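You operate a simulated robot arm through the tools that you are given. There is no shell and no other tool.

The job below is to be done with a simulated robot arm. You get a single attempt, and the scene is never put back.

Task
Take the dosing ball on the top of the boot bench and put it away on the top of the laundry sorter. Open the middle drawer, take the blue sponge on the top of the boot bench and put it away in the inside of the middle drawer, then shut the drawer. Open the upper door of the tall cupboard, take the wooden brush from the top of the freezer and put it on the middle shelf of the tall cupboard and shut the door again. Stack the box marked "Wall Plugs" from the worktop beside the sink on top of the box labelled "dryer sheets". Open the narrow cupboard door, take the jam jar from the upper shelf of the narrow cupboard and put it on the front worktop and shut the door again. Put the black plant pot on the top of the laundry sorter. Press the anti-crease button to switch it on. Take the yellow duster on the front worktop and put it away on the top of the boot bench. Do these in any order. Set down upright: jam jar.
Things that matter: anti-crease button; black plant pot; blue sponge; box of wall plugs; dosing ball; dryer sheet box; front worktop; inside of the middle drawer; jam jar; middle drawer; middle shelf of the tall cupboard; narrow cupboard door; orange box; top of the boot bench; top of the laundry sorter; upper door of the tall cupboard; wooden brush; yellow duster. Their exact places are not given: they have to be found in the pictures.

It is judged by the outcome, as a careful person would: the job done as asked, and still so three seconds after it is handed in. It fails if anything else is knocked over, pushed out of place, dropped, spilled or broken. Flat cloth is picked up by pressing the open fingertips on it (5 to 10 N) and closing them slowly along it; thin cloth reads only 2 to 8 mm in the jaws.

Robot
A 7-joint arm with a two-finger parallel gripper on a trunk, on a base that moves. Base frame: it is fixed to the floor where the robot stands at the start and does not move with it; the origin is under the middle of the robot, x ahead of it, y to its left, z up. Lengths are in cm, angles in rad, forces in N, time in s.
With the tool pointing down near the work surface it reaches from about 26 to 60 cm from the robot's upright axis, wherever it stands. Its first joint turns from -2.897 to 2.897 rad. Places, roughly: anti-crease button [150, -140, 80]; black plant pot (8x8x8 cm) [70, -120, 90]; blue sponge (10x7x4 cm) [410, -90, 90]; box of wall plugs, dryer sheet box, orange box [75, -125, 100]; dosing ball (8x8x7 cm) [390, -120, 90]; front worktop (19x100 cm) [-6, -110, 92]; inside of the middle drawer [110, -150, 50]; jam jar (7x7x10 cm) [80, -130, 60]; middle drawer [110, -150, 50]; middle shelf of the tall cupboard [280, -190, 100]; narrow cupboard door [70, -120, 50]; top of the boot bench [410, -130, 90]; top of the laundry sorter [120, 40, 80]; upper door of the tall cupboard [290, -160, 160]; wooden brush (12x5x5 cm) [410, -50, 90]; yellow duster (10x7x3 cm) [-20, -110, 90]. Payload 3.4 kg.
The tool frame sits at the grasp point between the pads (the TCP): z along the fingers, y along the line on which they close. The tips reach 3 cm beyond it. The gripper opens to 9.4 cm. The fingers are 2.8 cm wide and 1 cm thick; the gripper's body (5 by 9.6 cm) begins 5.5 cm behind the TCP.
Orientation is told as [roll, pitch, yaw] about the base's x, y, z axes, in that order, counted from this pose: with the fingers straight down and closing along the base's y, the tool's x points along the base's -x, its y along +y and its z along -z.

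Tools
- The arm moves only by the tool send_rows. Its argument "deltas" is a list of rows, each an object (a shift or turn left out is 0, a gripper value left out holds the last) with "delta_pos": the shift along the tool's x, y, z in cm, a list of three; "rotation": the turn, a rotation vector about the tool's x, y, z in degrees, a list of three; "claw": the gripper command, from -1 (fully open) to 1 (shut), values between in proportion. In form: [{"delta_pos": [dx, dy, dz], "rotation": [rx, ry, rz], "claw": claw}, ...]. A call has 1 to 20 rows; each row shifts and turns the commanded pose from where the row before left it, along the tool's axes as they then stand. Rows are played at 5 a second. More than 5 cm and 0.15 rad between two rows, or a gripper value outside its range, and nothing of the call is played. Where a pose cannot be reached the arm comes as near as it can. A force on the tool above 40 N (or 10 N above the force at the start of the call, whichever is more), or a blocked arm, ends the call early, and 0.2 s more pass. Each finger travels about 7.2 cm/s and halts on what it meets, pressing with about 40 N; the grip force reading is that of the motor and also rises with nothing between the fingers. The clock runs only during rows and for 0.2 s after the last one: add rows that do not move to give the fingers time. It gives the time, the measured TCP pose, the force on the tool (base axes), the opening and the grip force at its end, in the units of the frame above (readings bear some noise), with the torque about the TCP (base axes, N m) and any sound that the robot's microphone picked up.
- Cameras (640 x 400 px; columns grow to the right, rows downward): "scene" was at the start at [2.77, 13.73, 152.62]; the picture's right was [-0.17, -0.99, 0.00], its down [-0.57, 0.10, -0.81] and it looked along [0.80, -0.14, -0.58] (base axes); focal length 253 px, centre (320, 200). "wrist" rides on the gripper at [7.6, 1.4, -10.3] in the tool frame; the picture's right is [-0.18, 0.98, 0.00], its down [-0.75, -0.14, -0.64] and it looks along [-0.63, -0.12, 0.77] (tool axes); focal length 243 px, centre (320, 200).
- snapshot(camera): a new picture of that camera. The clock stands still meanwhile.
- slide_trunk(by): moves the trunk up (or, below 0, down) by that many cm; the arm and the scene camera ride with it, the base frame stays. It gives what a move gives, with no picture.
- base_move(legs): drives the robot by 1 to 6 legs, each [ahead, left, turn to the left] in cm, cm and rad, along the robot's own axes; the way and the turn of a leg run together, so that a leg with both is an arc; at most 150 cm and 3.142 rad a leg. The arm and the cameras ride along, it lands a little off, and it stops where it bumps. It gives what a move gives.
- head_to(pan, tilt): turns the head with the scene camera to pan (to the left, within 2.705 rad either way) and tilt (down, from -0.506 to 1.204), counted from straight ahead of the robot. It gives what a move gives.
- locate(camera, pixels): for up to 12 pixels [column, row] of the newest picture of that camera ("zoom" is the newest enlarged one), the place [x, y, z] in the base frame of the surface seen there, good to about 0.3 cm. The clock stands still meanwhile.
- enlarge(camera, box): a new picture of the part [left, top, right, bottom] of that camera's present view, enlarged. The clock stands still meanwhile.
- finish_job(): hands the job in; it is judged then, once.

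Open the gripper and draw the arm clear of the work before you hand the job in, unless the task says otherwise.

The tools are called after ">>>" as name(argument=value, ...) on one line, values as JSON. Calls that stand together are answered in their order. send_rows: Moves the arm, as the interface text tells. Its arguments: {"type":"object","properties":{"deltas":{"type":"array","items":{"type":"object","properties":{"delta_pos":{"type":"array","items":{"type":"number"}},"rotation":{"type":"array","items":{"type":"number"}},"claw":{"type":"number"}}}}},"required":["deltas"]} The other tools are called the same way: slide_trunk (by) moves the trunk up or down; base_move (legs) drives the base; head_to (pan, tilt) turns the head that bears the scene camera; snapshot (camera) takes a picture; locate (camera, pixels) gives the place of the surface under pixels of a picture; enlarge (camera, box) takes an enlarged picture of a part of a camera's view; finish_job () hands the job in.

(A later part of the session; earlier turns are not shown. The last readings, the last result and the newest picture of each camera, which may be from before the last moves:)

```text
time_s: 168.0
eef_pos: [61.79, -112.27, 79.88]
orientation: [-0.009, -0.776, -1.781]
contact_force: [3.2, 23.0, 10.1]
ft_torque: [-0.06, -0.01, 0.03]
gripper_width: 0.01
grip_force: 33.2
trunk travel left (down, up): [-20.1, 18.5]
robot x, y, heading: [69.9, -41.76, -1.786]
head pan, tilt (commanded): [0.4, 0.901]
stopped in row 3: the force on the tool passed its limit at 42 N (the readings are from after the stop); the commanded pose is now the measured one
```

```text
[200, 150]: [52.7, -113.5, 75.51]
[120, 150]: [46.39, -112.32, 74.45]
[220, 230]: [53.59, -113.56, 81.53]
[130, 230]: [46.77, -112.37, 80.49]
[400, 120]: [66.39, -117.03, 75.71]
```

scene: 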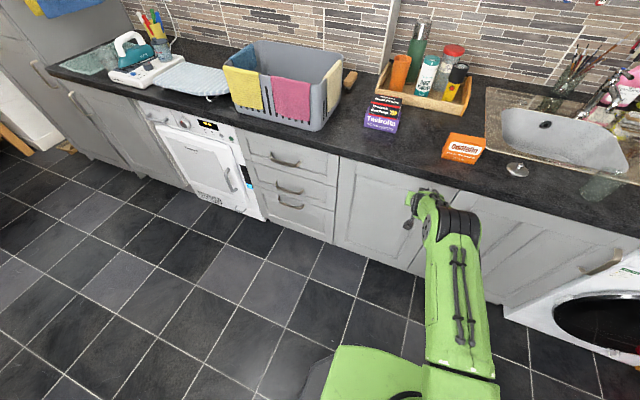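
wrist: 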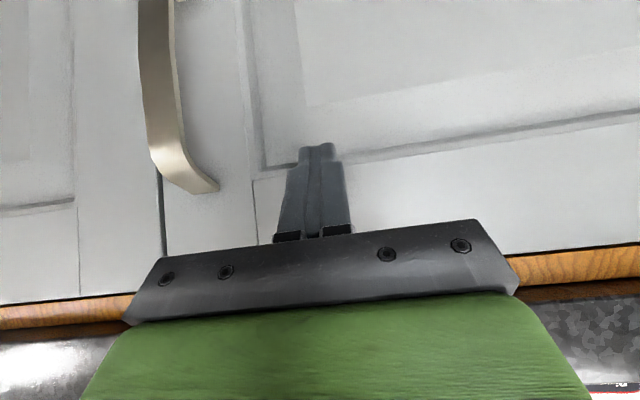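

The door is flush (both fronts at n≈99.4). I withdraw the arm and look at the drawers left of it.

>>> send_rows(deltas=[{"delta_pos": [2.1, 0, -2.1]}, {"delta_pos": [2.8, 0, -2.8]}, {"delta_pos": [2.8, 0, -2.8]}, {"delta_pos": [2.1, 0, -2.1]}, {"delta_pos": [0, 0, 0]}])

>>> head_to(pan=0.6, tilt=0.8)

>>> snapshot(camera="scene")

>>> enlarge(camera="scene", box=[180, 100, 400, 260])

```text
time_s: 169.2
eef_pos: [64.9, -99.15, 79.89]
orientation: [-0.011, -0.776, -1.78]
contact_force: [0.1, -0.1, 0.0]
ft_torque: [0.02, -0.01, -0.02]
gripper_width: 0.01
grip_force: 32.7
trunk travel left (down, up): [-20.1, 18.5]
robot x, y, heading: [69.85, -41.53, -1.785]
head pan, tilt (commanded): [0.4, 0.901]
```

```text
time_s: 169.9
eef_pos: [65.01, -99.07, 79.8]
orientation: [-0.011, -0.775, -1.779]
contact_force: [-0.7, -0.6, -0.1]
ft_torque: [-0.01, 0.0, -0.06]
gripper_width: 0.0
grip_force: 33.4
trunk travel left (down, up): [-20.1, 18.5]
robot x, y, heading: [69.56, -41.52, -1.789]
head pan, tilt (commanded): [0.6, 0.799]
```

```text
taken
```

scene: 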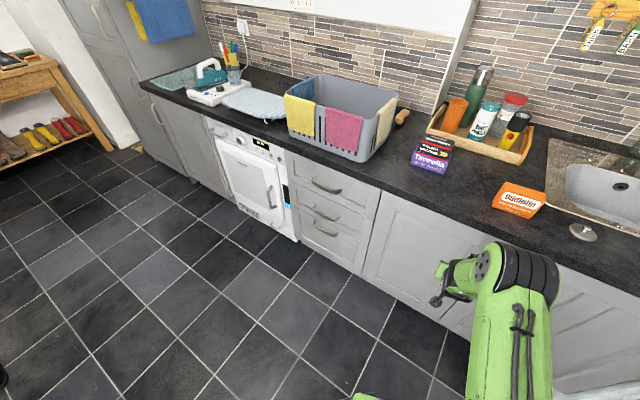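

```text
2.50 times, centred on (290, 180) of scene
```

zoom: 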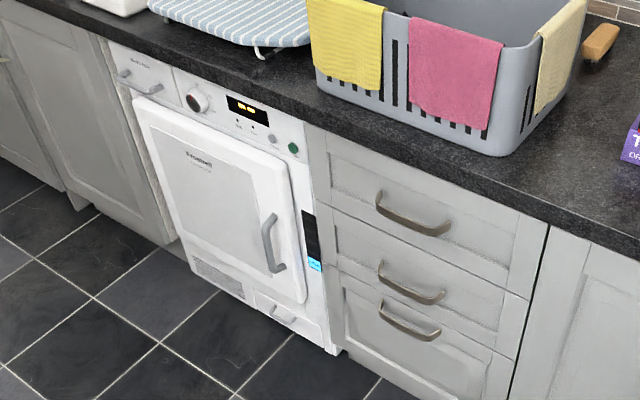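

Three drawers: the middle one's handle is at zoom (410,285). The dryer panel has a dial, display and two buttons. I measure the handles and enlarge the dryer panel.

>>> locate(camera="zoom", pixels=[[380, 268], [395, 285], [410, 294], [425, 300], [443, 295], [400, 330], [420, 225], [410, 255], [410, 303], [345, 240], [520, 320], [500, 345]])

>>> enlarge(camera="scene", box=[210, 110, 310, 172])

```text
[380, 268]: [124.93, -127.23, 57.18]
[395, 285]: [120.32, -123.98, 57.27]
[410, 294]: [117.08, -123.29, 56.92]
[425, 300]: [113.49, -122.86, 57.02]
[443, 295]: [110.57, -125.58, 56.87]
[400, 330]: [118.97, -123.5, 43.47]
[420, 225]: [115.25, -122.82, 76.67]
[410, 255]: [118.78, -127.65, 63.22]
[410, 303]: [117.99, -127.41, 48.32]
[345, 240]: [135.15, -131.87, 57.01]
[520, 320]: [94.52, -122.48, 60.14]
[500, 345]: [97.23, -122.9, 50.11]
```

```text
6.40 times, centred on (260, 141) of scene
```

zoom: 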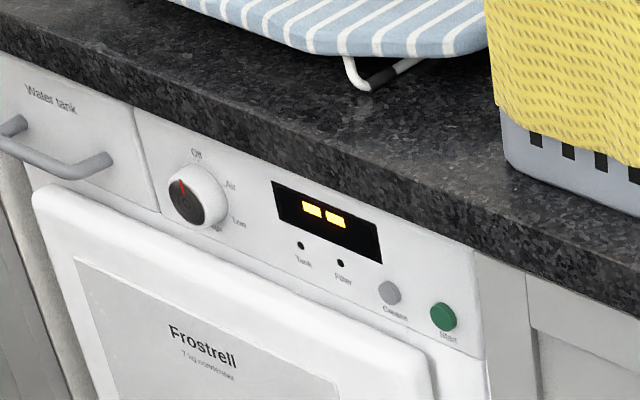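

The middle drawer's handle is a horizontal bar at z=57, u 135–149, n≈95. I'll grip it with the fingers above and below and pull by backing the base. I drive left, and lower the trunk.

>>> base_move(legs=[[0, 61, 0]])

>>> slide_trunk(by=-20)

>>> send_rows(deltas=[{"rotation": [0, 0, -8.2], "claw": 0.3}, {"rotation": [0, 0, -8.2]}, {"rotation": [0, 0, -8.2]}, {"rotation": [0, 0, -8.2]}, {"rotation": [0, 0, -8.2]}, {"rotation": [0, 0, -8.2]}, {"rotation": [0, 0, -8.2]}, {"rotation": [0, 0, -8.2]}, {"rotation": [0, 0, -8.2]}, {"rotation": [0, 0, -8.2]}, {"rotation": [0, 0, -8]}, {"rotation": [0, 0, 0]}])

>>> head_to(pan=0.2, tilt=0.9)

>>> snapshot(camera="scene")

>>> snapshot(camera="wrist")

```text
time_s: 173.3
eef_pos: [124.94, -111.91, 79.74]
orientation: [-0.011, -0.776, -1.772]
contact_force: [0.1, 0.0, -0.1]
ft_torque: [0.0, 0.02, -0.02]
gripper_width: 0.01
grip_force: 32.6
trunk travel left (down, up): [-20.1, 18.5]
robot x, y, heading: [129.3, -54.26, -1.781]
head pan, tilt (commanded): [0.6, 0.799]
```

```text
time_s: 175.5
eef_pos: [124.9, -111.87, 59.93]
orientation: [-0.011, -0.777, -1.771]
contact_force: [-0.3, 0.1, 0.9]
ft_torque: [0.03, 0.0, -0.02]
gripper_width: 0.0
grip_force: 32.7
trunk travel left (down, up): [-0.1, 38.5]
robot x, y, heading: [129.47, -54.57, -1.777]
head pan, tilt (commanded): [0.6, 0.799]
```

```text
time_s: 178.1
eef_pos: [124.99, -111.81, 59.67]
orientation: [-0.775, 0.01, -0.206]
contact_force: [-0.1, -1.0, -0.4]
ft_torque: [-0.01, -0.03, -0.02]
gripper_width: 3.28
grip_force: 0.0
trunk travel left (down, up): [-0.1, 38.5]
robot x, y, heading: [129.0, -54.52, -1.776]
head pan, tilt (commanded): [0.6, 0.799]
```

```text
time_s: 179.0
eef_pos: [124.92, -111.8, 59.77]
orientation: [-0.776, 0.007, -0.207]
contact_force: [0.5, -0.2, 0.2]
ft_torque: [0.01, 0.0, -0.01]
gripper_width: 3.31
grip_force: 0.0
trunk travel left (down, up): [-0.1, 38.5]
robot x, y, heading: [129.25, -54.05, -1.778]
head pan, tilt (commanded): [0.201, 0.901]
```

```text
taken
```

scene: 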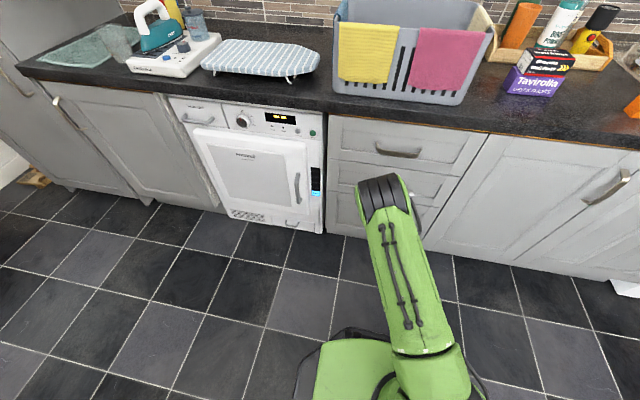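

```text
taken
```

wrist: 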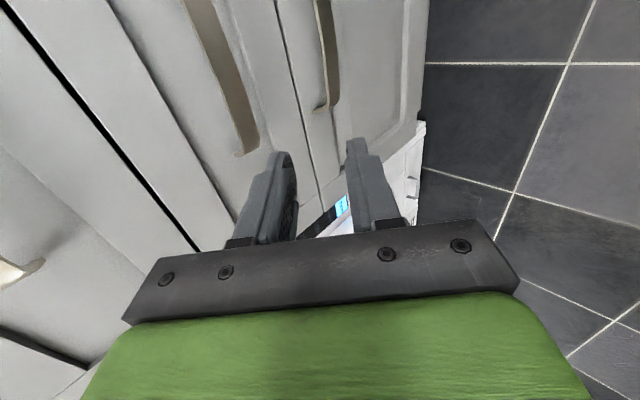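

I check which handles are visible in the wrist view at (225,80) and (328,60).

>>> locate(camera="wrist", pixels=[[210, 40], [225, 80], [245, 130], [325, 30], [332, 80], [285, 60], [310, 150], [300, 100]])

```text
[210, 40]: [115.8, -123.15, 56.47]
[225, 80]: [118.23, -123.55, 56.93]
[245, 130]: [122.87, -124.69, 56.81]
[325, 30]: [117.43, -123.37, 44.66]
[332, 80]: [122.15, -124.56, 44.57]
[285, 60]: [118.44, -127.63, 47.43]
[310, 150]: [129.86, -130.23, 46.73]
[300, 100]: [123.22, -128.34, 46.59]
```

The left one in view is the middle drawer's handle (z≈56.8, n≈95). I move to a pre-grasp spot 5 cm back along the tool axis.

>>> send_rows(deltas=[{"delta_pos": [1, -2.6, 1.9]}, {"delta_pos": [1, -2.6, 1.9]}, {"delta_pos": [1, -2.5, 1.8]}, {"delta_pos": [0, 0, 0]}])

>>> snapshot(camera="wrist")

```text
time_s: 180.0
eef_pos: [120.26, -120.42, 61.03]
orientation: [-0.775, 0.006, -0.207]
contact_force: [0.2, 0.3, 0.1]
ft_torque: [0.0, 0.02, -0.03]
gripper_width: 3.3
grip_force: 0.1
trunk travel left (down, up): [-0.1, 38.5]
robot x, y, heading: [129.39, -54.52, -1.777]
head pan, tilt (commanded): [0.201, 0.901]
```

```text
taken
```

wrist: 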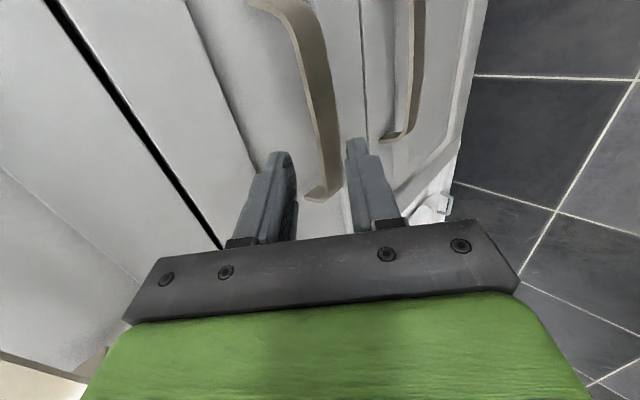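

The bar runs between the fingers (col ~320). I advance 4.8 cm along the tool axis and close.

>>> send_rows(deltas=[{"delta_pos": [0, 0.05, 2]}, {"delta_pos": [0, 0.05, 1.5]}, {"delta_pos": [0, 0, 0.9]}, {"delta_pos": [0, 0, 0.4]}, {"delta_pos": [0, 0, 0]}])

>>> snapshot(camera="wrist")

```text
time_s: 181.2
eef_pos: [119.5, -123.7, 57.74]
orientation: [-0.775, 0.007, -0.207]
contact_force: [-0.7, -0.8, -1.5]
ft_torque: [-0.03, -0.01, -0.01]
gripper_width: 3.28
grip_force: 0.0
trunk travel left (down, up): [-0.1, 38.5]
robot x, y, heading: [129.53, -54.14, -1.777]
head pan, tilt (commanded): [0.201, 0.901]
```

```text
taken
```

wrist: 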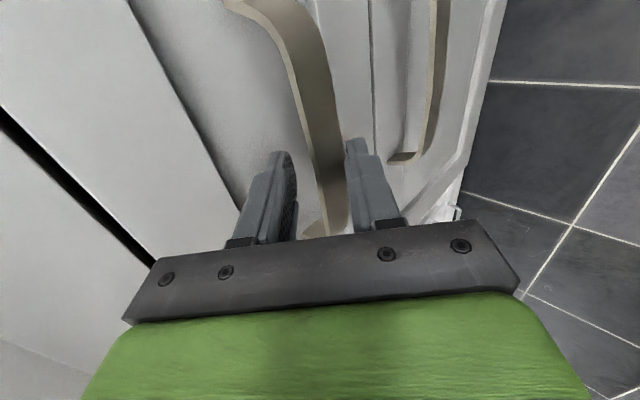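

The bar lies between the fingers. I close on it.

>>> send_rows(deltas=[{"claw": 0.5}, {"claw": 0.7}, {"claw": 1}, {"claw": 1}, {"claw": 1}])

>>> snapshot(camera="wrist")

```text
time_s: 182.4
eef_pos: [119.46, -123.35, 57.16]
orientation: [-0.762, 0.006, -0.209]
contact_force: [8.5, 28.4, -15.8]
ft_torque: [0.41, -1.65, -0.55]
gripper_width: 1.81
grip_force: 44.8
trunk travel left (down, up): [-0.1, 38.5]
robot x, y, heading: [129.18, -54.62, -1.776]
head pan, tilt (commanded): [0.201, 0.901]
```

```text
taken
```

wrist: 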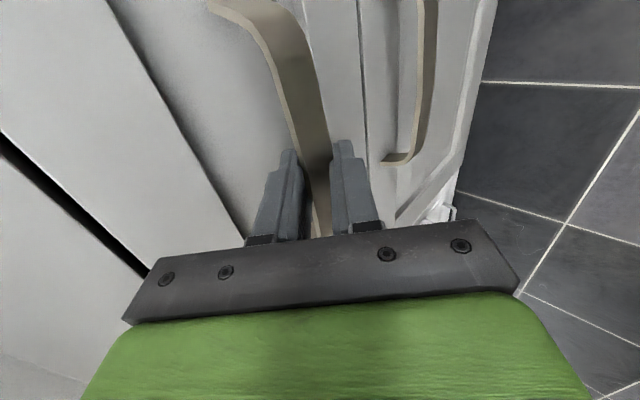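

Gripped (1.8 cm). The bar presses the tool back-down, so I relax by 0.5 cm along y' and then pull 3 cm with the arm to test.

>>> send_rows(deltas=[{"delta_pos": [0, 0.4, 0]}, {"delta_pos": [0, 0.36, -0.35]}, {"delta_pos": [0, 0.71, -0.7]}, {"delta_pos": [0, 0.71, -0.7]}, {"delta_pos": [0, 0.71, -0.7]}, {"delta_pos": [0, 0, 0]}])

>>> snapshot(camera="scene")

```text
time_s: 183.8
eef_pos: [120.34, -120.07, 57.34]
orientation: [-0.772, 0.007, -0.209]
contact_force: [6.9, 0.2, -17.9]
ft_torque: [0.42, -0.98, -0.9]
gripper_width: 1.82
grip_force: 45.0
trunk travel left (down, up): [-0.1, 38.5]
robot x, y, heading: [129.09, -54.16, -1.772]
head pan, tilt (commanded): [0.201, 0.901]
```

```text
taken
```

scene: 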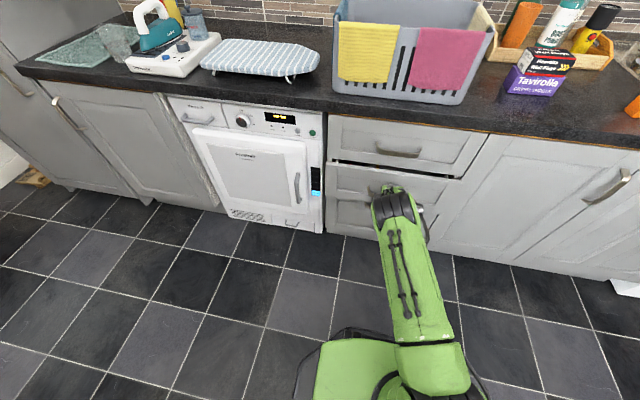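

The drawer slides out. I relax the vertical strain slightly and pull it by backing the base 24 cm.

>>> send_rows(deltas=[{"delta_pos": [0, 0.25, 0.25]}, {"delta_pos": [0, 0, 0]}])

>>> base_move(legs=[[-12, 0, 0]])

>>> snapshot(camera="scene")

```text
time_s: 184.4
eef_pos: [120.13, -120.21, 57.4]
orientation: [-0.781, 0.006, -0.207]
contact_force: [6.9, -3.3, -1.9]
ft_torque: [0.33, -0.92, -0.91]
gripper_width: 1.8
grip_force: 45.0
trunk travel left (down, up): [-0.1, 38.5]
robot x, y, heading: [129.18, -54.28, -1.778]
head pan, tilt (commanded): [0.201, 0.901]
```

```text
time_s: 185.6
eef_pos: [122.77, -108.3, 57.22]
orientation: [-0.781, 0.007, -0.206]
contact_force: [11.5, -1.7, 11.7]
ft_torque: [0.02, -1.13, -0.7]
gripper_width: 1.76
grip_force: 45.1
trunk travel left (down, up): [-0.1, 38.5]
robot x, y, heading: [131.9, -42.98, -1.777]
head pan, tilt (commanded): [0.201, 0.901]
```

```text
taken
```

scene: 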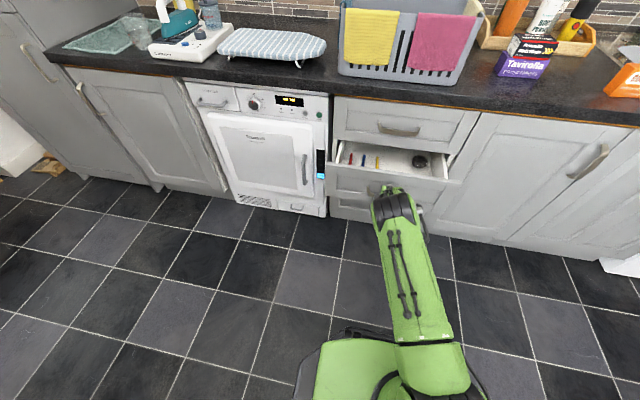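

The drawer is about 15 cm out, with a few small things inside. I pull another 13 cm.

>>> base_move(legs=[[-13, 0, 0]])

>>> snapshot(camera="scene")

>>> enlarge(camera="scene", box=[310, 90, 480, 220])

```text
time_s: 186.9
eef_pos: [125.51, -95.86, 57.28]
orientation: [-0.779, 0.005, -0.204]
contact_force: [0.5, 1.1, 8.2]
ft_torque: [0.05, -1.07, -0.68]
gripper_width: 1.8
grip_force: 44.7
trunk travel left (down, up): [-0.1, 38.5]
robot x, y, heading: [134.51, -30.0, -1.775]
head pan, tilt (commanded): [0.201, 0.901]
```

```text
taken
```

scene: 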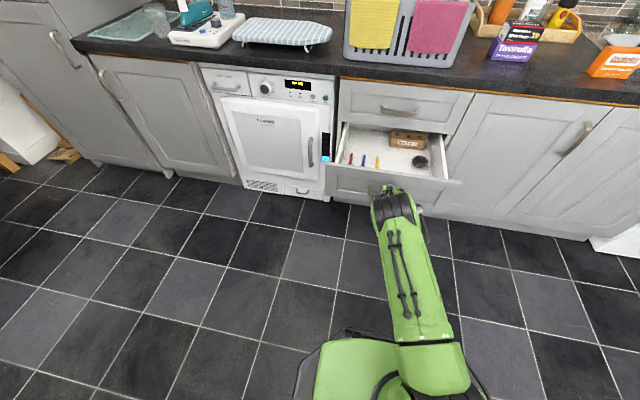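

```text
3.08 times, centred on (395, 155) of scene
```

zoom: 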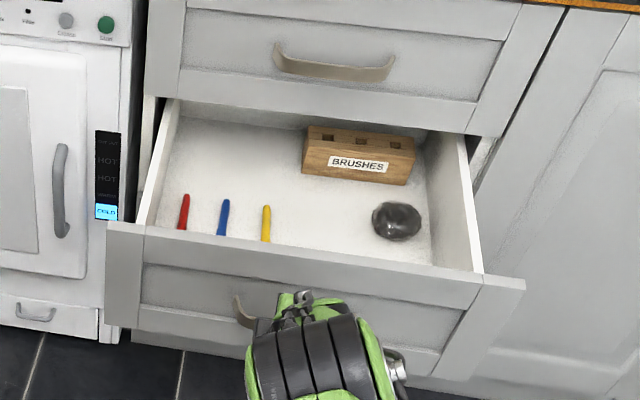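

The drawer is out about 28 cm; it holds three sticks, a "BRUSHES" block and a dark ball, with free room at the back left. I measure the inside.

>>> locate(camera="zoom", pixels=[[230, 150], [270, 140], [200, 130], [240, 180], [310, 200], [340, 215], [350, 140], [398, 210], [145, 180], [465, 200], [300, 250], [225, 200]])

```text
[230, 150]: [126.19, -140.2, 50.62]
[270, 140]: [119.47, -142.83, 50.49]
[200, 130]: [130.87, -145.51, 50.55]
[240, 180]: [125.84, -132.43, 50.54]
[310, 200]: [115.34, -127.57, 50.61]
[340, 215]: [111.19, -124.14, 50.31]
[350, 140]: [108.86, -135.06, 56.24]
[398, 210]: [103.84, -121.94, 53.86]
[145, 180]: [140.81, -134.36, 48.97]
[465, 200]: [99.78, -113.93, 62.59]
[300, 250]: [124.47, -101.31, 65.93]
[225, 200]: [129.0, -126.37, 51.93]
```

The drawer floor is at z=50.5, front panel at n≈71 (top 65.9). I release the handle and withdraw.

>>> send_rows(deltas=[{"claw": 0.6}, {"claw": 0.3}, {"claw": 0.3}, {"delta_pos": [0, 0, -2]}, {"delta_pos": [0, 0, -3]}, {"delta_pos": [0, 0, -4]}, {"delta_pos": [0, 0, -4]}, {"delta_pos": [0, 0, 0]}])

>>> slide_trunk(by=36)

>>> snapshot(camera="scene")

>>> enlarge(camera="scene", box=[310, 90, 480, 220])

```text
time_s: 188.7
eef_pos: [127.41, -86.89, 66.58]
orientation: [-0.778, 0.004, -0.204]
contact_force: [0.4, -0.4, 0.3]
ft_torque: [0.02, 0.0, 0.0]
gripper_width: 3.28
grip_force: 0.0
trunk travel left (down, up): [-0.1, 38.5]
robot x, y, heading: [134.36, -30.73, -1.778]
head pan, tilt (commanded): [0.201, 0.901]
```

```text
time_s: 192.2
eef_pos: [127.54, -86.81, 102.68]
orientation: [-0.777, 0.004, -0.204]
contact_force: [0.0, -0.5, -0.2]
ft_torque: [0.0, 0.0, 0.02]
gripper_width: 3.29
grip_force: 0.1
trunk travel left (down, up): [-36.1, 2.5]
robot x, y, heading: [134.1, -30.5, -1.777]
head pan, tilt (commanded): [0.201, 0.901]
```

```text
taken
```

scene: 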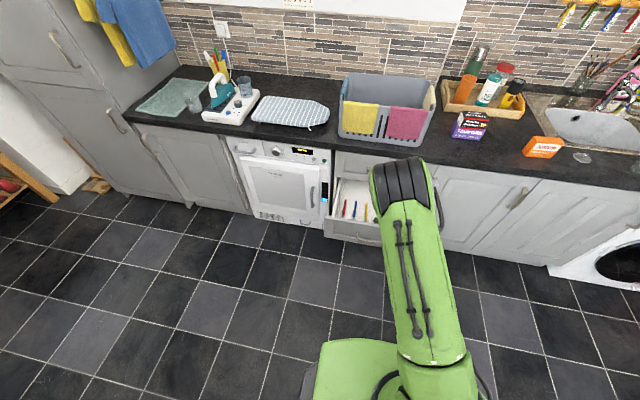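

```text
3.08 times, centred on (395, 155) of scene
```

zoom: 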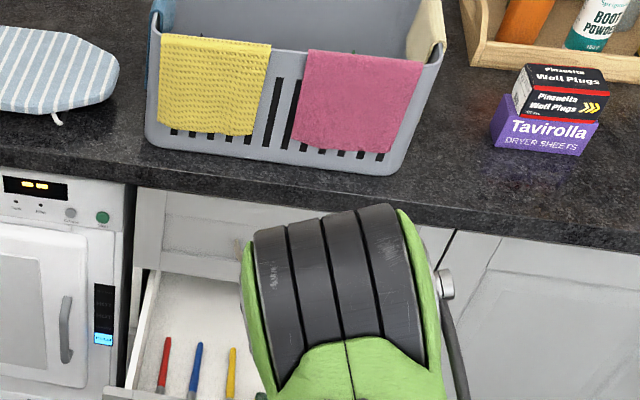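

I now find the anti-crease button: the dryer's panel shows a grey and a green button at zoom (70,213) and (103,217). I enlarge to read the labels.

>>> enlarge(camera="scene", box=[230, 130, 345, 200])

>>> locate(camera="scene", pixels=[[310, 159], [321, 160], [275, 151], [295, 152], [300, 165], [330, 165]])

```text
5.57 times, centred on (288, 165) of scene
```

zoom: 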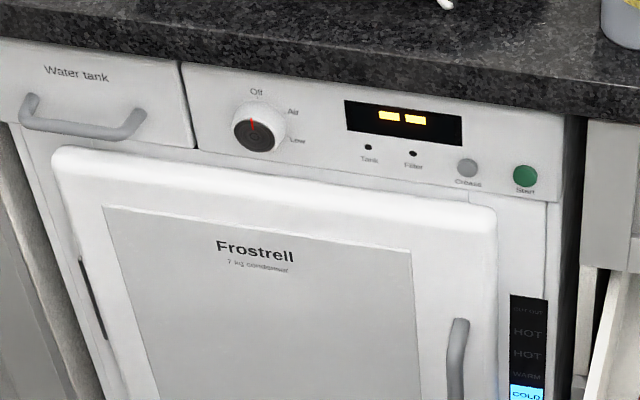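

```text
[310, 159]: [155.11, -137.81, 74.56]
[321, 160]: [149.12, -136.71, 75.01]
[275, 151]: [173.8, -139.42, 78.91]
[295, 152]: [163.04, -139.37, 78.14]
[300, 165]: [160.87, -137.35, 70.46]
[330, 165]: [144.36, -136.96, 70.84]
```

The grey button reads "Crease", the green one "Start". I locate the grey button precisely.

>>> locate(camera="zoom", pixels=[[467, 167], [462, 163], [472, 172], [450, 165], [467, 195], [525, 175], [500, 160], [440, 140]])

```text
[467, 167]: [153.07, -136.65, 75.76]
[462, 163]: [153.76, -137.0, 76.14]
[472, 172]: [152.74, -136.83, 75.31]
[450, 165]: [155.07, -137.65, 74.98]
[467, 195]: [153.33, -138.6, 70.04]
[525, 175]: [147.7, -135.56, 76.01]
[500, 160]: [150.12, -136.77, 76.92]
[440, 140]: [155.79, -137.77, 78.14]
```

The button centre is at about (153.1,-136.8,75.7), panel at n≈100.8. I drive left and ahead, closing the fingers, and lower the trunk to bring the tool to its height.

>>> base_move(legs=[[0, 39.5, -0.01], [27, 0, 0]])

>>> slide_trunk(by=-26)

>>> send_rows(deltas=[{"claw": 1}, {"claw": 1}, {"claw": 1}])

>>> head_to(pan=0.0, tilt=0.7)

>>> snapshot(camera="scene")

>>> snapshot(camera="wrist")

```text
time_s: 196.2
eef_pos: [160.24, -121.73, 102.49]
orientation: [-0.778, 0.005, -0.216]
contact_force: [-1.5, -0.7, -0.3]
ft_torque: [-0.03, 0.02, -0.01]
gripper_width: 3.27
grip_force: 0.1
trunk travel left (down, up): [-36.1, 2.5]
robot x, y, heading: [168.01, -65.21, -1.785]
head pan, tilt (commanded): [0.201, 0.901]
```

```text
time_s: 198.8
eef_pos: [160.17, -121.61, 76.64]
orientation: [-0.778, 0.006, -0.217]
contact_force: [-0.1, -0.2, -0.4]
ft_torque: [-0.01, -0.03, 0.02]
gripper_width: 3.29
grip_force: 0.1
trunk travel left (down, up): [-10.1, 28.5]
robot x, y, heading: [167.48, -65.04, -1.791]
head pan, tilt (commanded): [0.201, 0.901]
```

```text
time_s: 199.7
eef_pos: [160.18, -121.62, 76.44]
orientation: [-0.779, 0.006, -0.215]
contact_force: [0.1, -0.3, 0.1]
ft_torque: [-0.01, 0.01, 0.02]
gripper_width: 0.01
grip_force: 32.6
trunk travel left (down, up): [-10.1, 28.5]
robot x, y, heading: [167.51, -65.47, -1.786]
head pan, tilt (commanded): [0.201, 0.901]
```

```text
time_s: 200.4
eef_pos: [160.22, -121.74, 76.46]
orientation: [-0.779, 0.003, -0.217]
contact_force: [-0.5, -0.2, -0.3]
ft_torque: [0.0, -0.03, -0.02]
gripper_width: 0.0
grip_force: 32.8
trunk travel left (down, up): [-10.1, 28.5]
robot x, y, heading: [167.92, -64.77, -1.785]
head pan, tilt (commanded): [0.0, 0.7]
```

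```text
taken
```

scene: 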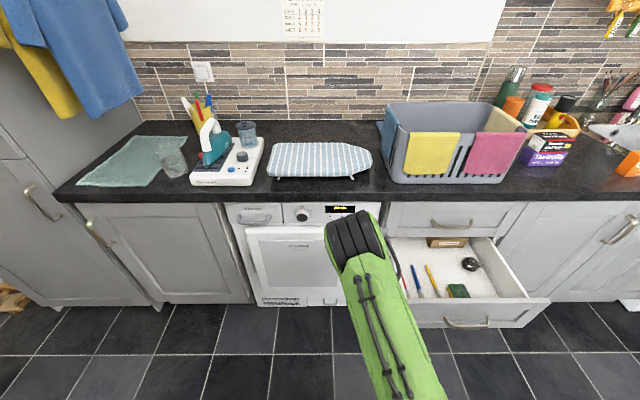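

```text
taken
```

wrist: 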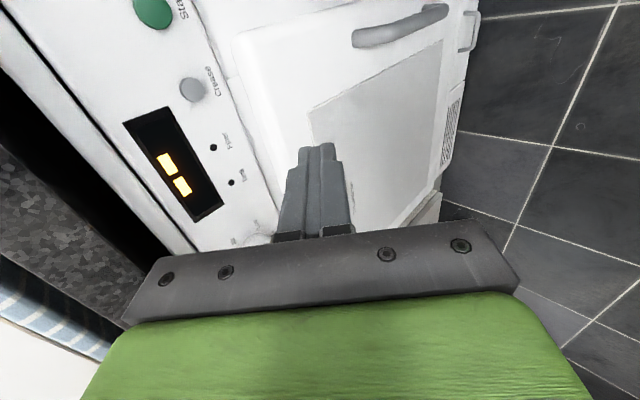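

The wrist view shows the "Crease" button at (192,88) and "Start" at (153,12). I locate them.

>>> locate(camera="wrist", pixels=[[192, 89], [188, 85], [196, 93], [175, 95], [205, 110], [153, 12], [190, 120], [250, 100]])

```text
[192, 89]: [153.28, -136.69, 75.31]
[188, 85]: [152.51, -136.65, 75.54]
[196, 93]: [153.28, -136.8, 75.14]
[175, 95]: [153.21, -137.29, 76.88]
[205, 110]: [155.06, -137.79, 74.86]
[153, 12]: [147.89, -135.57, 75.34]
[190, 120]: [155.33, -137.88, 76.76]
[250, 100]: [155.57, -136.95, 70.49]
```

Button at (153.1,-136.7,75.4). I line the closed fingertip up with it about 2.8 cm short of contact.

>>> send_rows(deltas=[{"delta_pos": [1.23, -2.58, 2.37]}, {"delta_pos": [1.23, -2.58, 2.37]}, {"delta_pos": [1.24, -2.59, 2.36]}, {"delta_pos": [0, 0, 0]}])

>>> snapshot(camera="wrist")

```text
time_s: 201.4
eef_pos: [154.39, -131.03, 76.8]
orientation: [-0.778, 0.003, -0.216]
contact_force: [-0.5, 0.6, -0.4]
ft_torque: [-0.01, -0.03, 0.01]
gripper_width: 0.0
grip_force: 33.1
trunk travel left (down, up): [-10.1, 28.5]
robot x, y, heading: [167.54, -65.26, -1.787]
head pan, tilt (commanded): [0.0, 0.7]
```

```text
taken
```

wrist: 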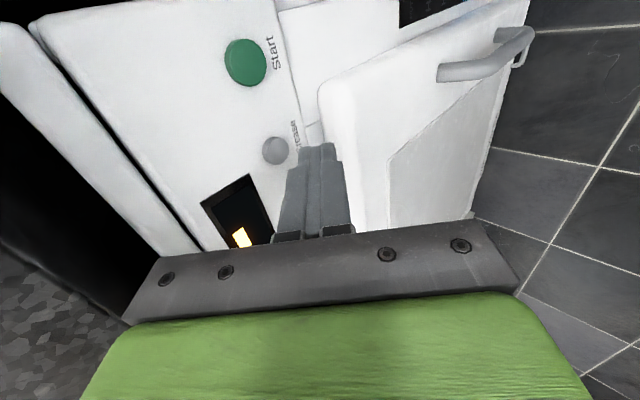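

Aligned (u=179.2, z=76.8). I advance 2.4 cm, then in 0.3 cm steps, watching for force or a sound.

>>> send_rows(deltas=[{"delta_pos": [0, -0.85, 0.84]}, {"delta_pos": [0, -0.85, 0.84]}, {"delta_pos": [0, -0.21, 0.21]}, {"delta_pos": [0, -0.21, 0.21]}, {"delta_pos": [0, 0, 0]}])

>>> snapshot(camera="wrist")

```text
time_s: 202.6
eef_pos: [153.6, -133.95, 77.03]
orientation: [-0.777, 0.006, -0.217]
contact_force: [0.5, 0.6, 0.5]
ft_torque: [0.02, 0.02, 0.0]
gripper_width: 0.0
grip_force: 33.0
trunk travel left (down, up): [-10.1, 28.5]
robot x, y, heading: [167.49, -65.13, -1.788]
head pan, tilt (commanded): [0.0, 0.7]
```

```text
taken
```

wrist: 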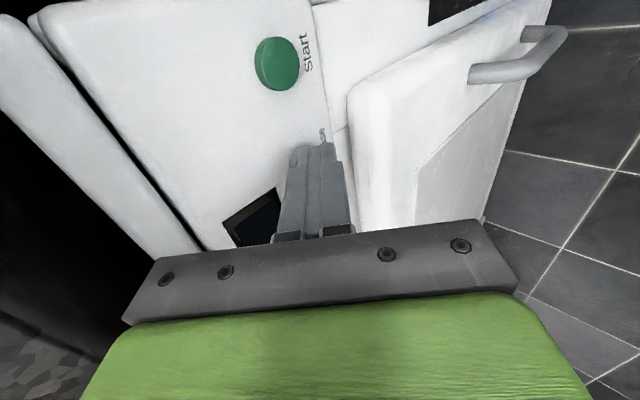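

The fingertip is just at the grey button (visible at (297,158)). I press on in small steps.

>>> send_rows(deltas=[{"delta_pos": [0, -0.18, 0.18]}, {"delta_pos": [0, -0.18, 0.18]}, {"delta_pos": [0, -0.15, 0.15]}, {"delta_pos": [0, 0, 0]}])

```text
time_s: 203.6
eef_pos: [153.42, -134.66, 76.87]
orientation: [-0.776, 0.005, -0.215]
contact_force: [2.3, 8.2, -1.1]
ft_torque: [0.17, -0.05, 0.03]
gripper_width: 0.01
grip_force: 33.2
trunk travel left (down, up): [-10.1, 28.5]
robot x, y, heading: [167.5, -65.14, -1.79]
head pan, tilt (commanded): [0.0, 0.7]
heard: click
```

A click was heard with 8 N. I back off and check whether the button lights up.

>>> send_rows(deltas=[{"delta_pos": [0, 0.71, -0.7]}, {"delta_pos": [0, 1.42, -1.4]}, {"delta_pos": [0, 2.1, -2.1]}, {"delta_pos": [0, 2.5, -2.5]}, {"delta_pos": [0, 2.5, -2.5]}, {"delta_pos": [0, 0, 0]}])

>>> snapshot(camera="wrist")

>>> enlarge(camera="scene", box=[220, 180, 400, 300])

```text
time_s: 205.0
eef_pos: [156.21, -121.85, 77.1]
orientation: [-0.78, 0.005, -0.217]
contact_force: [-0.6, 0.0, 0.0]
ft_torque: [-0.01, 0.01, -0.01]
gripper_width: 0.0
grip_force: 33.3
trunk travel left (down, up): [-10.1, 28.5]
robot x, y, heading: [167.8, -65.14, -1.789]
head pan, tilt (commanded): [0.0, 0.7]
```

```text
taken
```

wrist: 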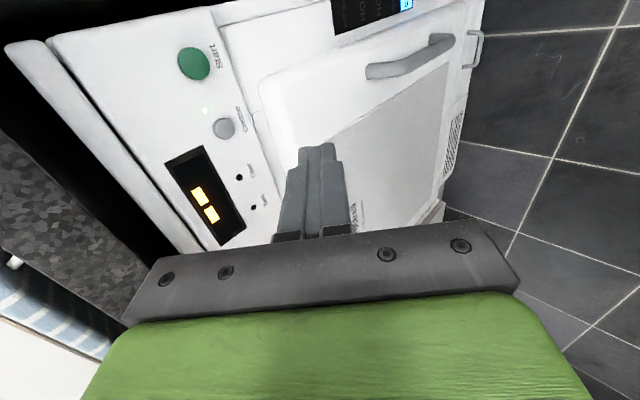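

```text
3.33 times, centred on (310, 240) of scene
```

zoom: 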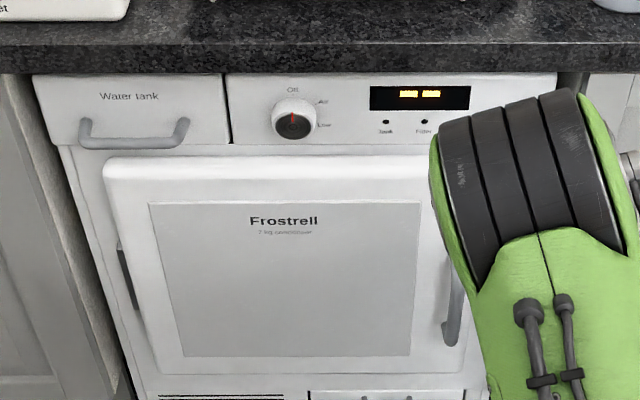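

There is a faint green glow next to the Crease button at (205,110). I enlarge to confirm the indicator.

>>> enlarge(camera="wrist", box=[150, 30, 290, 170])

```text
2.86 times, centred on (220, 100) of wrist
```

zoom: 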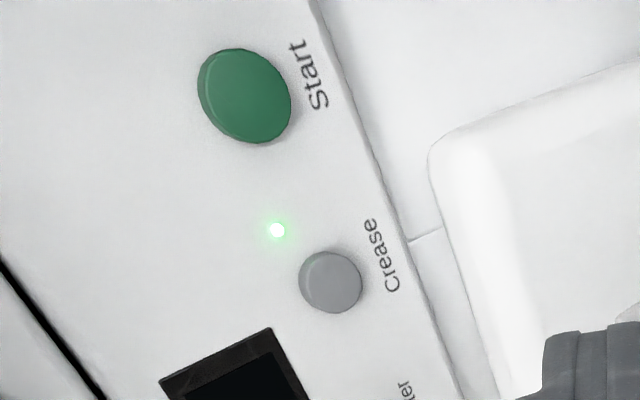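

The anti-crease lamp is lit. Next the tall cupboard: I back off a little and drive left along the aisle, then look at it.

>>> base_move(legs=[[-20, 0, 0], [0, 80, 0]])

>>> slide_trunk(by=15)

>>> head_to(pan=0.3, tilt=0.3)

>>> snapshot(camera="scene")

```text
time_s: 210.4
eef_pos: [236.96, -119.05, 77.28]
orientation: [-0.776, 0.005, -0.219]
contact_force: [0.4, -0.5, 1.1]
ft_torque: [0.0, 0.02, -0.01]
gripper_width: 0.01
grip_force: 32.9
trunk travel left (down, up): [-10.1, 28.5]
robot x, y, heading: [248.93, -61.97, -1.788]
head pan, tilt (commanded): [0.0, 0.7]
```

```text
time_s: 212.2
eef_pos: [237.05, -119.01, 92.21]
orientation: [-0.778, 0.006, -0.217]
contact_force: [-0.3, 0.5, 0.0]
ft_torque: [0.05, 0.02, 0.01]
gripper_width: 0.0
grip_force: 32.7
trunk travel left (down, up): [-25.1, 13.5]
robot x, y, heading: [248.47, -62.24, -1.779]
head pan, tilt (commanded): [0.0, 0.7]
```

```text
time_s: 213.0
eef_pos: [237.07, -119.16, 92.12]
orientation: [-0.78, 0.006, -0.217]
contact_force: [0.4, 0.6, 0.1]
ft_torque: [0.03, -0.02, -0.02]
gripper_width: 0.0
grip_force: 32.8
trunk travel left (down, up): [-25.1, 13.5]
robot x, y, heading: [248.86, -61.93, -1.788]
head pan, tilt (commanded): [0.3, 0.3]
```

```text
taken
```

scene: 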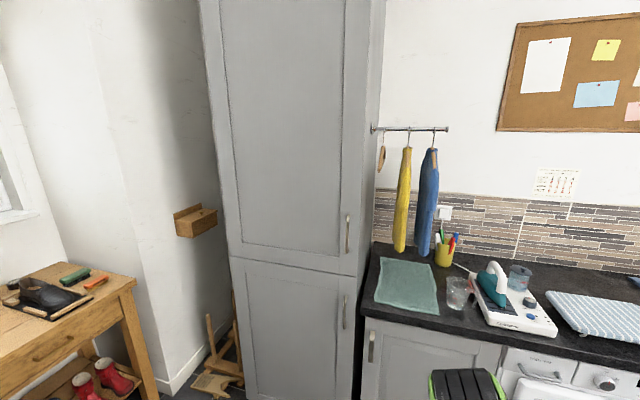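

The tall cupboard's upper door has its handle at (347,233) on the right, hinges on the left. I measure handle and door edges.

>>> enlarge(camera="scene", box=[200, 180, 400, 305])

>>> locate(camera="scene", pixels=[[348, 218], [347, 233], [347, 250], [355, 235], [335, 235], [356, 270], [228, 250], [215, 100], [360, 60], [357, 200], [345, 300], [372, 235]])

```text
3.20 times, centred on (300, 242) of scene
```

zoom: 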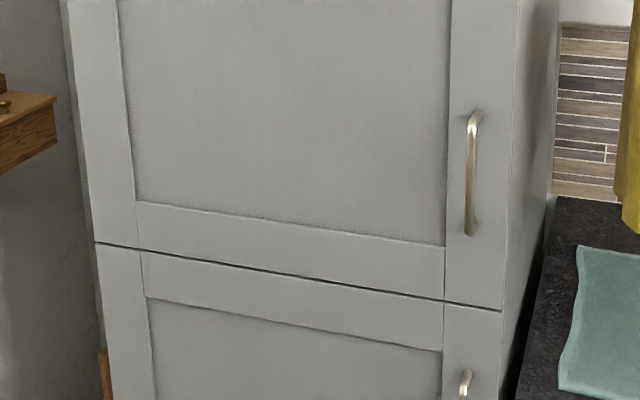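

```text
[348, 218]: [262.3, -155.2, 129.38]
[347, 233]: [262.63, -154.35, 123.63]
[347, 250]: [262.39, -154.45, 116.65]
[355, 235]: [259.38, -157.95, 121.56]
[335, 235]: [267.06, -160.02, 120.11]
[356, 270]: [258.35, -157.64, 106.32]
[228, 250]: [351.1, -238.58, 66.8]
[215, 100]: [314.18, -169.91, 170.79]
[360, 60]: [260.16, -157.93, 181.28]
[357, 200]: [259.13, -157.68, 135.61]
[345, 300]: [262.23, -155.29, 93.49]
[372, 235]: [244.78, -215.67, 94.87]
```

The upper door: handle bar at u≈289.8, n≈93.7, z 116–130; right edge u≈287, hinge u≈345. I move in front of the handle, lower the trunk and turn the wrist back so that the fingers close sideways.

>>> base_move(legs=[[12, 26, 0]])

>>> slide_trunk(by=-18)

>>> send_rows(deltas=[{"rotation": [0, 0, 8.2]}, {"rotation": [0, 0, 8.2]}, {"rotation": [0, 0, 8.2]}, {"rotation": [0, 0, 8.2]}, {"rotation": [0, 0, 8.2]}, {"rotation": [0, 0, 8.2]}, {"rotation": [0, 0, 8.2]}, {"rotation": [0, 0, 8.2]}, {"rotation": [0, 0, 8.2]}, {"rotation": [0, 0, 8.2]}, {"rotation": [0, 0, 8]}, {"rotation": [0, 0, 0]}])

```text
time_s: 215.0
eef_pos: [259.62, -136.7, 92.06]
orientation: [-0.779, 0.008, -0.219]
contact_force: [0.3, -0.5, 0.4]
ft_torque: [-0.01, 0.0, -0.04]
gripper_width: 0.0
grip_force: 33.1
trunk travel left (down, up): [-25.1, 13.5]
robot x, y, heading: [271.42, -79.88, -1.794]
head pan, tilt (commanded): [0.3, 0.3]
```

```text
time_s: 217.0
eef_pos: [259.61, -136.63, 74.26]
orientation: [-0.779, 0.004, -0.22]
contact_force: [-0.1, 0.4, -0.1]
ft_torque: [0.0, -0.01, 0.02]
gripper_width: 0.0
grip_force: 32.5
trunk travel left (down, up): [-7.1, 31.5]
robot x, y, heading: [271.05, -80.01, -1.789]
head pan, tilt (commanded): [0.3, 0.3]
```

```text
time_s: 219.6
eef_pos: [259.54, -136.71, 74.15]
orientation: [-0.005, -0.779, -1.789]
contact_force: [-0.5, -0.4, 0.9]
ft_torque: [0.03, 0.01, -0.01]
gripper_width: 0.01
grip_force: 32.7
trunk travel left (down, up): [-7.1, 31.5]
robot x, y, heading: [271.4, -79.68, -1.795]
head pan, tilt (commanded): [0.3, 0.3]
```

I raise the tool to handle height and pitch it closer to horizontal (75°), opening the fingers.

>>> send_rows(deltas=[{"delta_pos": [-2.87, 0, -2.9]}, {"delta_pos": [-2.87, 0, -2.9]}, {"delta_pos": [-2.87, 0, -2.9]}, {"delta_pos": [-2.87, 0, -2.9]}, {"delta_pos": [-2.87, 0, -2.9]}, {"delta_pos": [-2.87, 0, -2.9]}, {"delta_pos": [-2.87, 0, -2.9]}, {"delta_pos": [-2.87, 0, -2.9]}, {"delta_pos": [-2.87, 0, -2.9]}, {"delta_pos": [-2.87, 0, -2.9]}, {"delta_pos": [-2.87, 0, -2.9]}, {"delta_pos": [-2.87, 0, -2.9]}, {"rotation": [0, -7.5, 0], "claw": -1}, {"rotation": [0, -7.5, 0]}, {"rotation": [0, -7.5, 0]}, {"rotation": [0, -7.5, 0]}, {"rotation": [0, 0, 0]}])

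>>> snapshot(camera="wrist")

>>> snapshot(camera="scene")

```text
time_s: 223.2
eef_pos: [259.76, -135.77, 122.04]
orientation: [-0.02, -1.304, -1.773]
contact_force: [-0.1, 0.2, -0.6]
ft_torque: [0.01, 0.03, 0.01]
gripper_width: 9.4
grip_force: 0.0
out of reach, approached as far as the arm can: row 12
trunk travel left (down, up): [-7.1, 31.5]
robot x, y, heading: [271.83, -79.51, -1.794]
head pan, tilt (commanded): [0.3, 0.3]
```

```text
taken
```

wrist: 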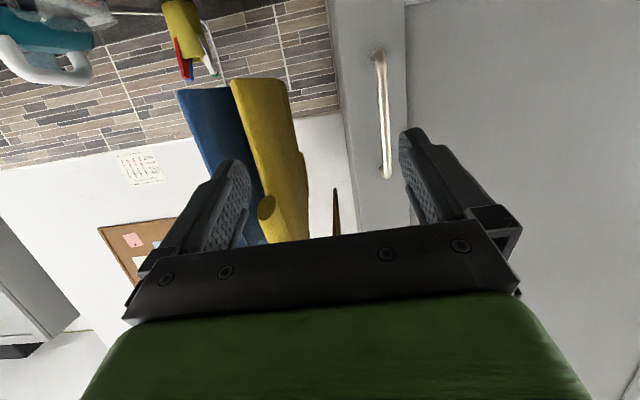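

```text
taken
```

scene: 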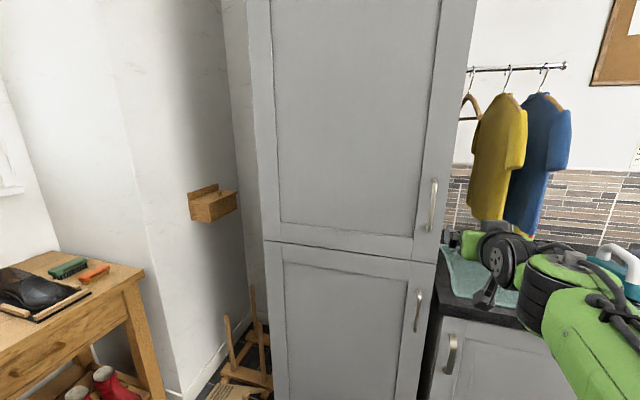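

The handle is at wrist (385,115), slightly left of the gripper's centre. I measure it.

>>> locate(camera="wrist", pixels=[[382, 70], [386, 115], [388, 150], [388, 175], [370, 115], [400, 115], [350, 100], [380, 55]])

```text
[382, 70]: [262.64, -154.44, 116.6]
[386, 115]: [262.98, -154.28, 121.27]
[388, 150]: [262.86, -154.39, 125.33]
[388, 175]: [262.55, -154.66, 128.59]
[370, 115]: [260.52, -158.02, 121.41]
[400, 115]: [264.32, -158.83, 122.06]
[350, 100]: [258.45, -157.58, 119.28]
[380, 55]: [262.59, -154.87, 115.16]
```

Handle bar front at u≈290.1, n≈93.5. I approach to about 4.5 cm short, centred.

>>> send_rows(deltas=[{"delta_pos": [-0.86, 1.71, 3.13]}, {"delta_pos": [-0.86, 1.71, 3.13]}, {"delta_pos": [-0.86, 1.71, 3.13]}, {"delta_pos": [-0.86, 1.71, 3.13]}, {"delta_pos": [0, 0, 0]}])

>>> snapshot(camera="wrist")

```text
time_s: 224.4
eef_pos: [263.08, -149.38, 121.65]
orientation: [-0.022, -1.3, -1.77]
contact_force: [-0.6, 0.0, 0.2]
ft_torque: [0.01, 0.01, -0.02]
gripper_width: 9.41
grip_force: 0.0
out of reach, approached as far as the arm can: row 4
trunk travel left (down, up): [-7.1, 31.5]
robot x, y, heading: [271.24, -79.57, -1.793]
head pan, tilt (commanded): [0.3, 0.3]
```

```text
taken
```

wrist: 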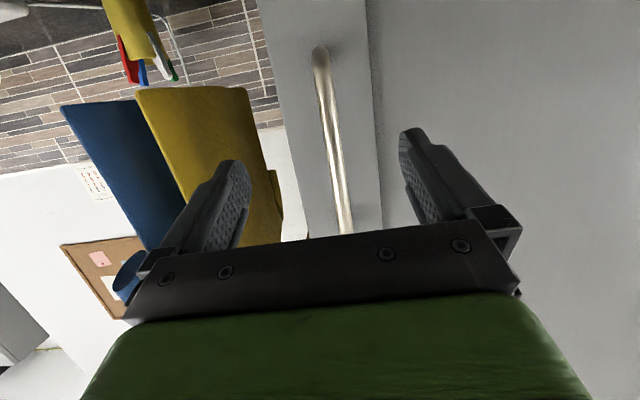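

The arm is at its stretch limit here, so I bring the base 4.8 cm ahead and 0.8 left to put the bar between the fingers.

>>> base_move(legs=[[4.8, 0.8, 0]])

>>> snapshot(camera="wrist")

```text
time_s: 225.3
eef_pos: [262.66, -154.36, 121.71]
orientation: [-0.02, -1.301, -1.772]
contact_force: [-0.1, -0.2, -0.3]
ft_torque: [0.0, 0.04, -0.02]
gripper_width: 9.39
grip_force: 0.2
trunk travel left (down, up): [-7.1, 31.5]
robot x, y, heading: [270.89, -84.24, -1.794]
head pan, tilt (commanded): [0.3, 0.3]
```

```text
taken
```

wrist: 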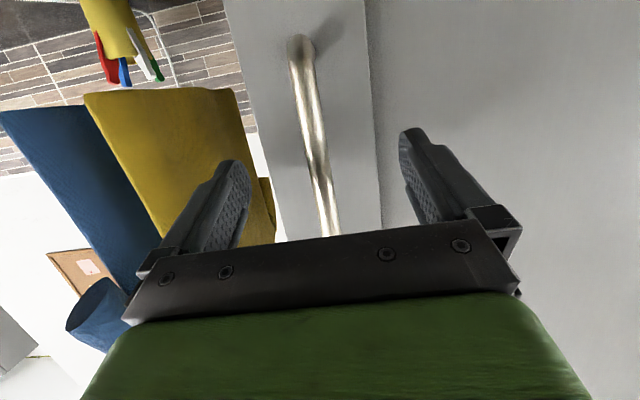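

The TCP is now on the bar. I close the fingers.

>>> send_rows(deltas=[{"claw": -0.4}, {"claw": 0.2}, {"claw": 0.7}, {"claw": 1}, {"claw": 1}, {"claw": 1}])

>>> snapshot(camera="wrist")

```text
time_s: 226.7
eef_pos: [262.79, -154.07, 121.9]
orientation: [-0.016, -1.299, -1.773]
contact_force: [5.4, 8.5, -6.2]
ft_torque: [-0.09, -0.93, 0.09]
gripper_width: 1.17
grip_force: 44.9
trunk travel left (down, up): [-7.1, 31.5]
robot x, y, heading: [271.13, -84.65, -1.786]
head pan, tilt (commanded): [0.3, 0.3]
```

```text
taken
```

wrist: 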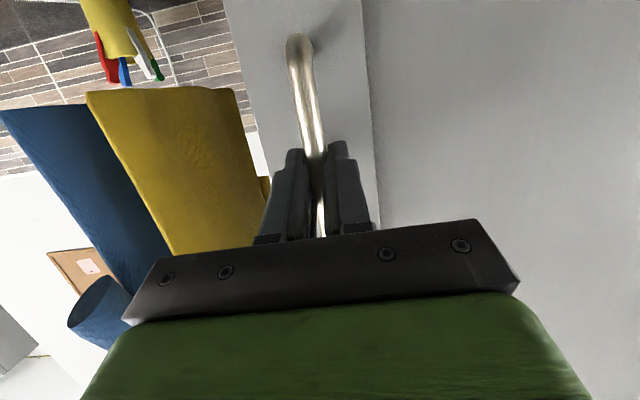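

The round bar is gripped (1.2 cm). I pull along the arc about the left hinge, turning the tool with the door.

>>> send_rows(deltas=[{"delta_pos": [0.32, 0.05, -1.16], "rotation": [1.2, 0, 0.33]}, {"delta_pos": [0.32, 0.1, -1.16], "rotation": [1.2, 0, 0.33]}, {"delta_pos": [0.634, 0.17, -2.315], "rotation": [2.41, 0, 0.66]}, {"delta_pos": [0.634, 0.17, -2.315], "rotation": [2.41, 0, 0.66]}, {"delta_pos": [0, 0, 0]}])

>>> snapshot(camera="scene")

```text
time_s: 227.9
eef_pos: [265.27, -147.56, 121.65]
orientation: [-0.026, -1.302, -1.896]
contact_force: [9.4, -5.2, 2.6]
ft_torque: [0.28, -1.01, 0.16]
gripper_width: 1.15
grip_force: 45.3
trunk travel left (down, up): [-7.1, 31.5]
robot x, y, heading: [271.12, -84.77, -1.795]
head pan, tilt (commanded): [0.3, 0.3]
```

```text
taken
```

scene: 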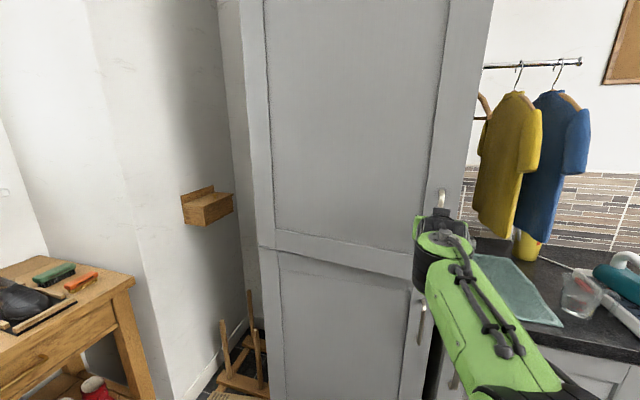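

The door is coming open with low force. I continue the arc by another 15°.

>>> send_rows(deltas=[{"delta_pos": [0.634, 0.25, -2.315], "rotation": [2.41, 0, 0.66]}, {"delta_pos": [0.634, 0.25, -2.315], "rotation": [2.41, 0, 0.66]}, {"delta_pos": [0.634, 0.2, -2.315], "rotation": [2.41, 0, 0.66]}, {"delta_pos": [0.634, 0.2, -2.315], "rotation": [2.41, 0, 0.66]}, {"delta_pos": [0.634, 0.2, -2.315], "rotation": [2.41, 0, 0.66]}, {"delta_pos": [0.634, 0.2, -2.315], "rotation": [2.41, 0, 0.66]}, {"delta_pos": [0, 0, 0]}])

>>> snapshot(camera="scene")

```text
time_s: 229.5
eef_pos: [272.92, -135.4, 121.76]
orientation: [-0.02, -1.306, -2.153]
contact_force: [16.6, -15.0, 18.1]
ft_torque: [0.0, -1.0, 0.27]
gripper_width: 1.17
grip_force: 45.1
trunk travel left (down, up): [-7.1, 31.5]
robot x, y, heading: [271.32, -84.64, -1.793]
head pan, tilt (commanded): [0.3, 0.3]
```

```text
taken
```

scene: 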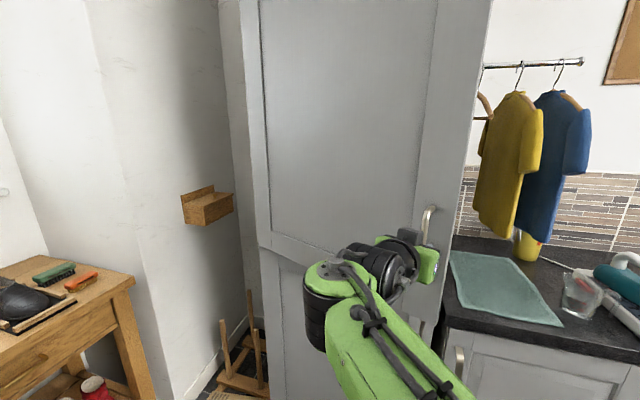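

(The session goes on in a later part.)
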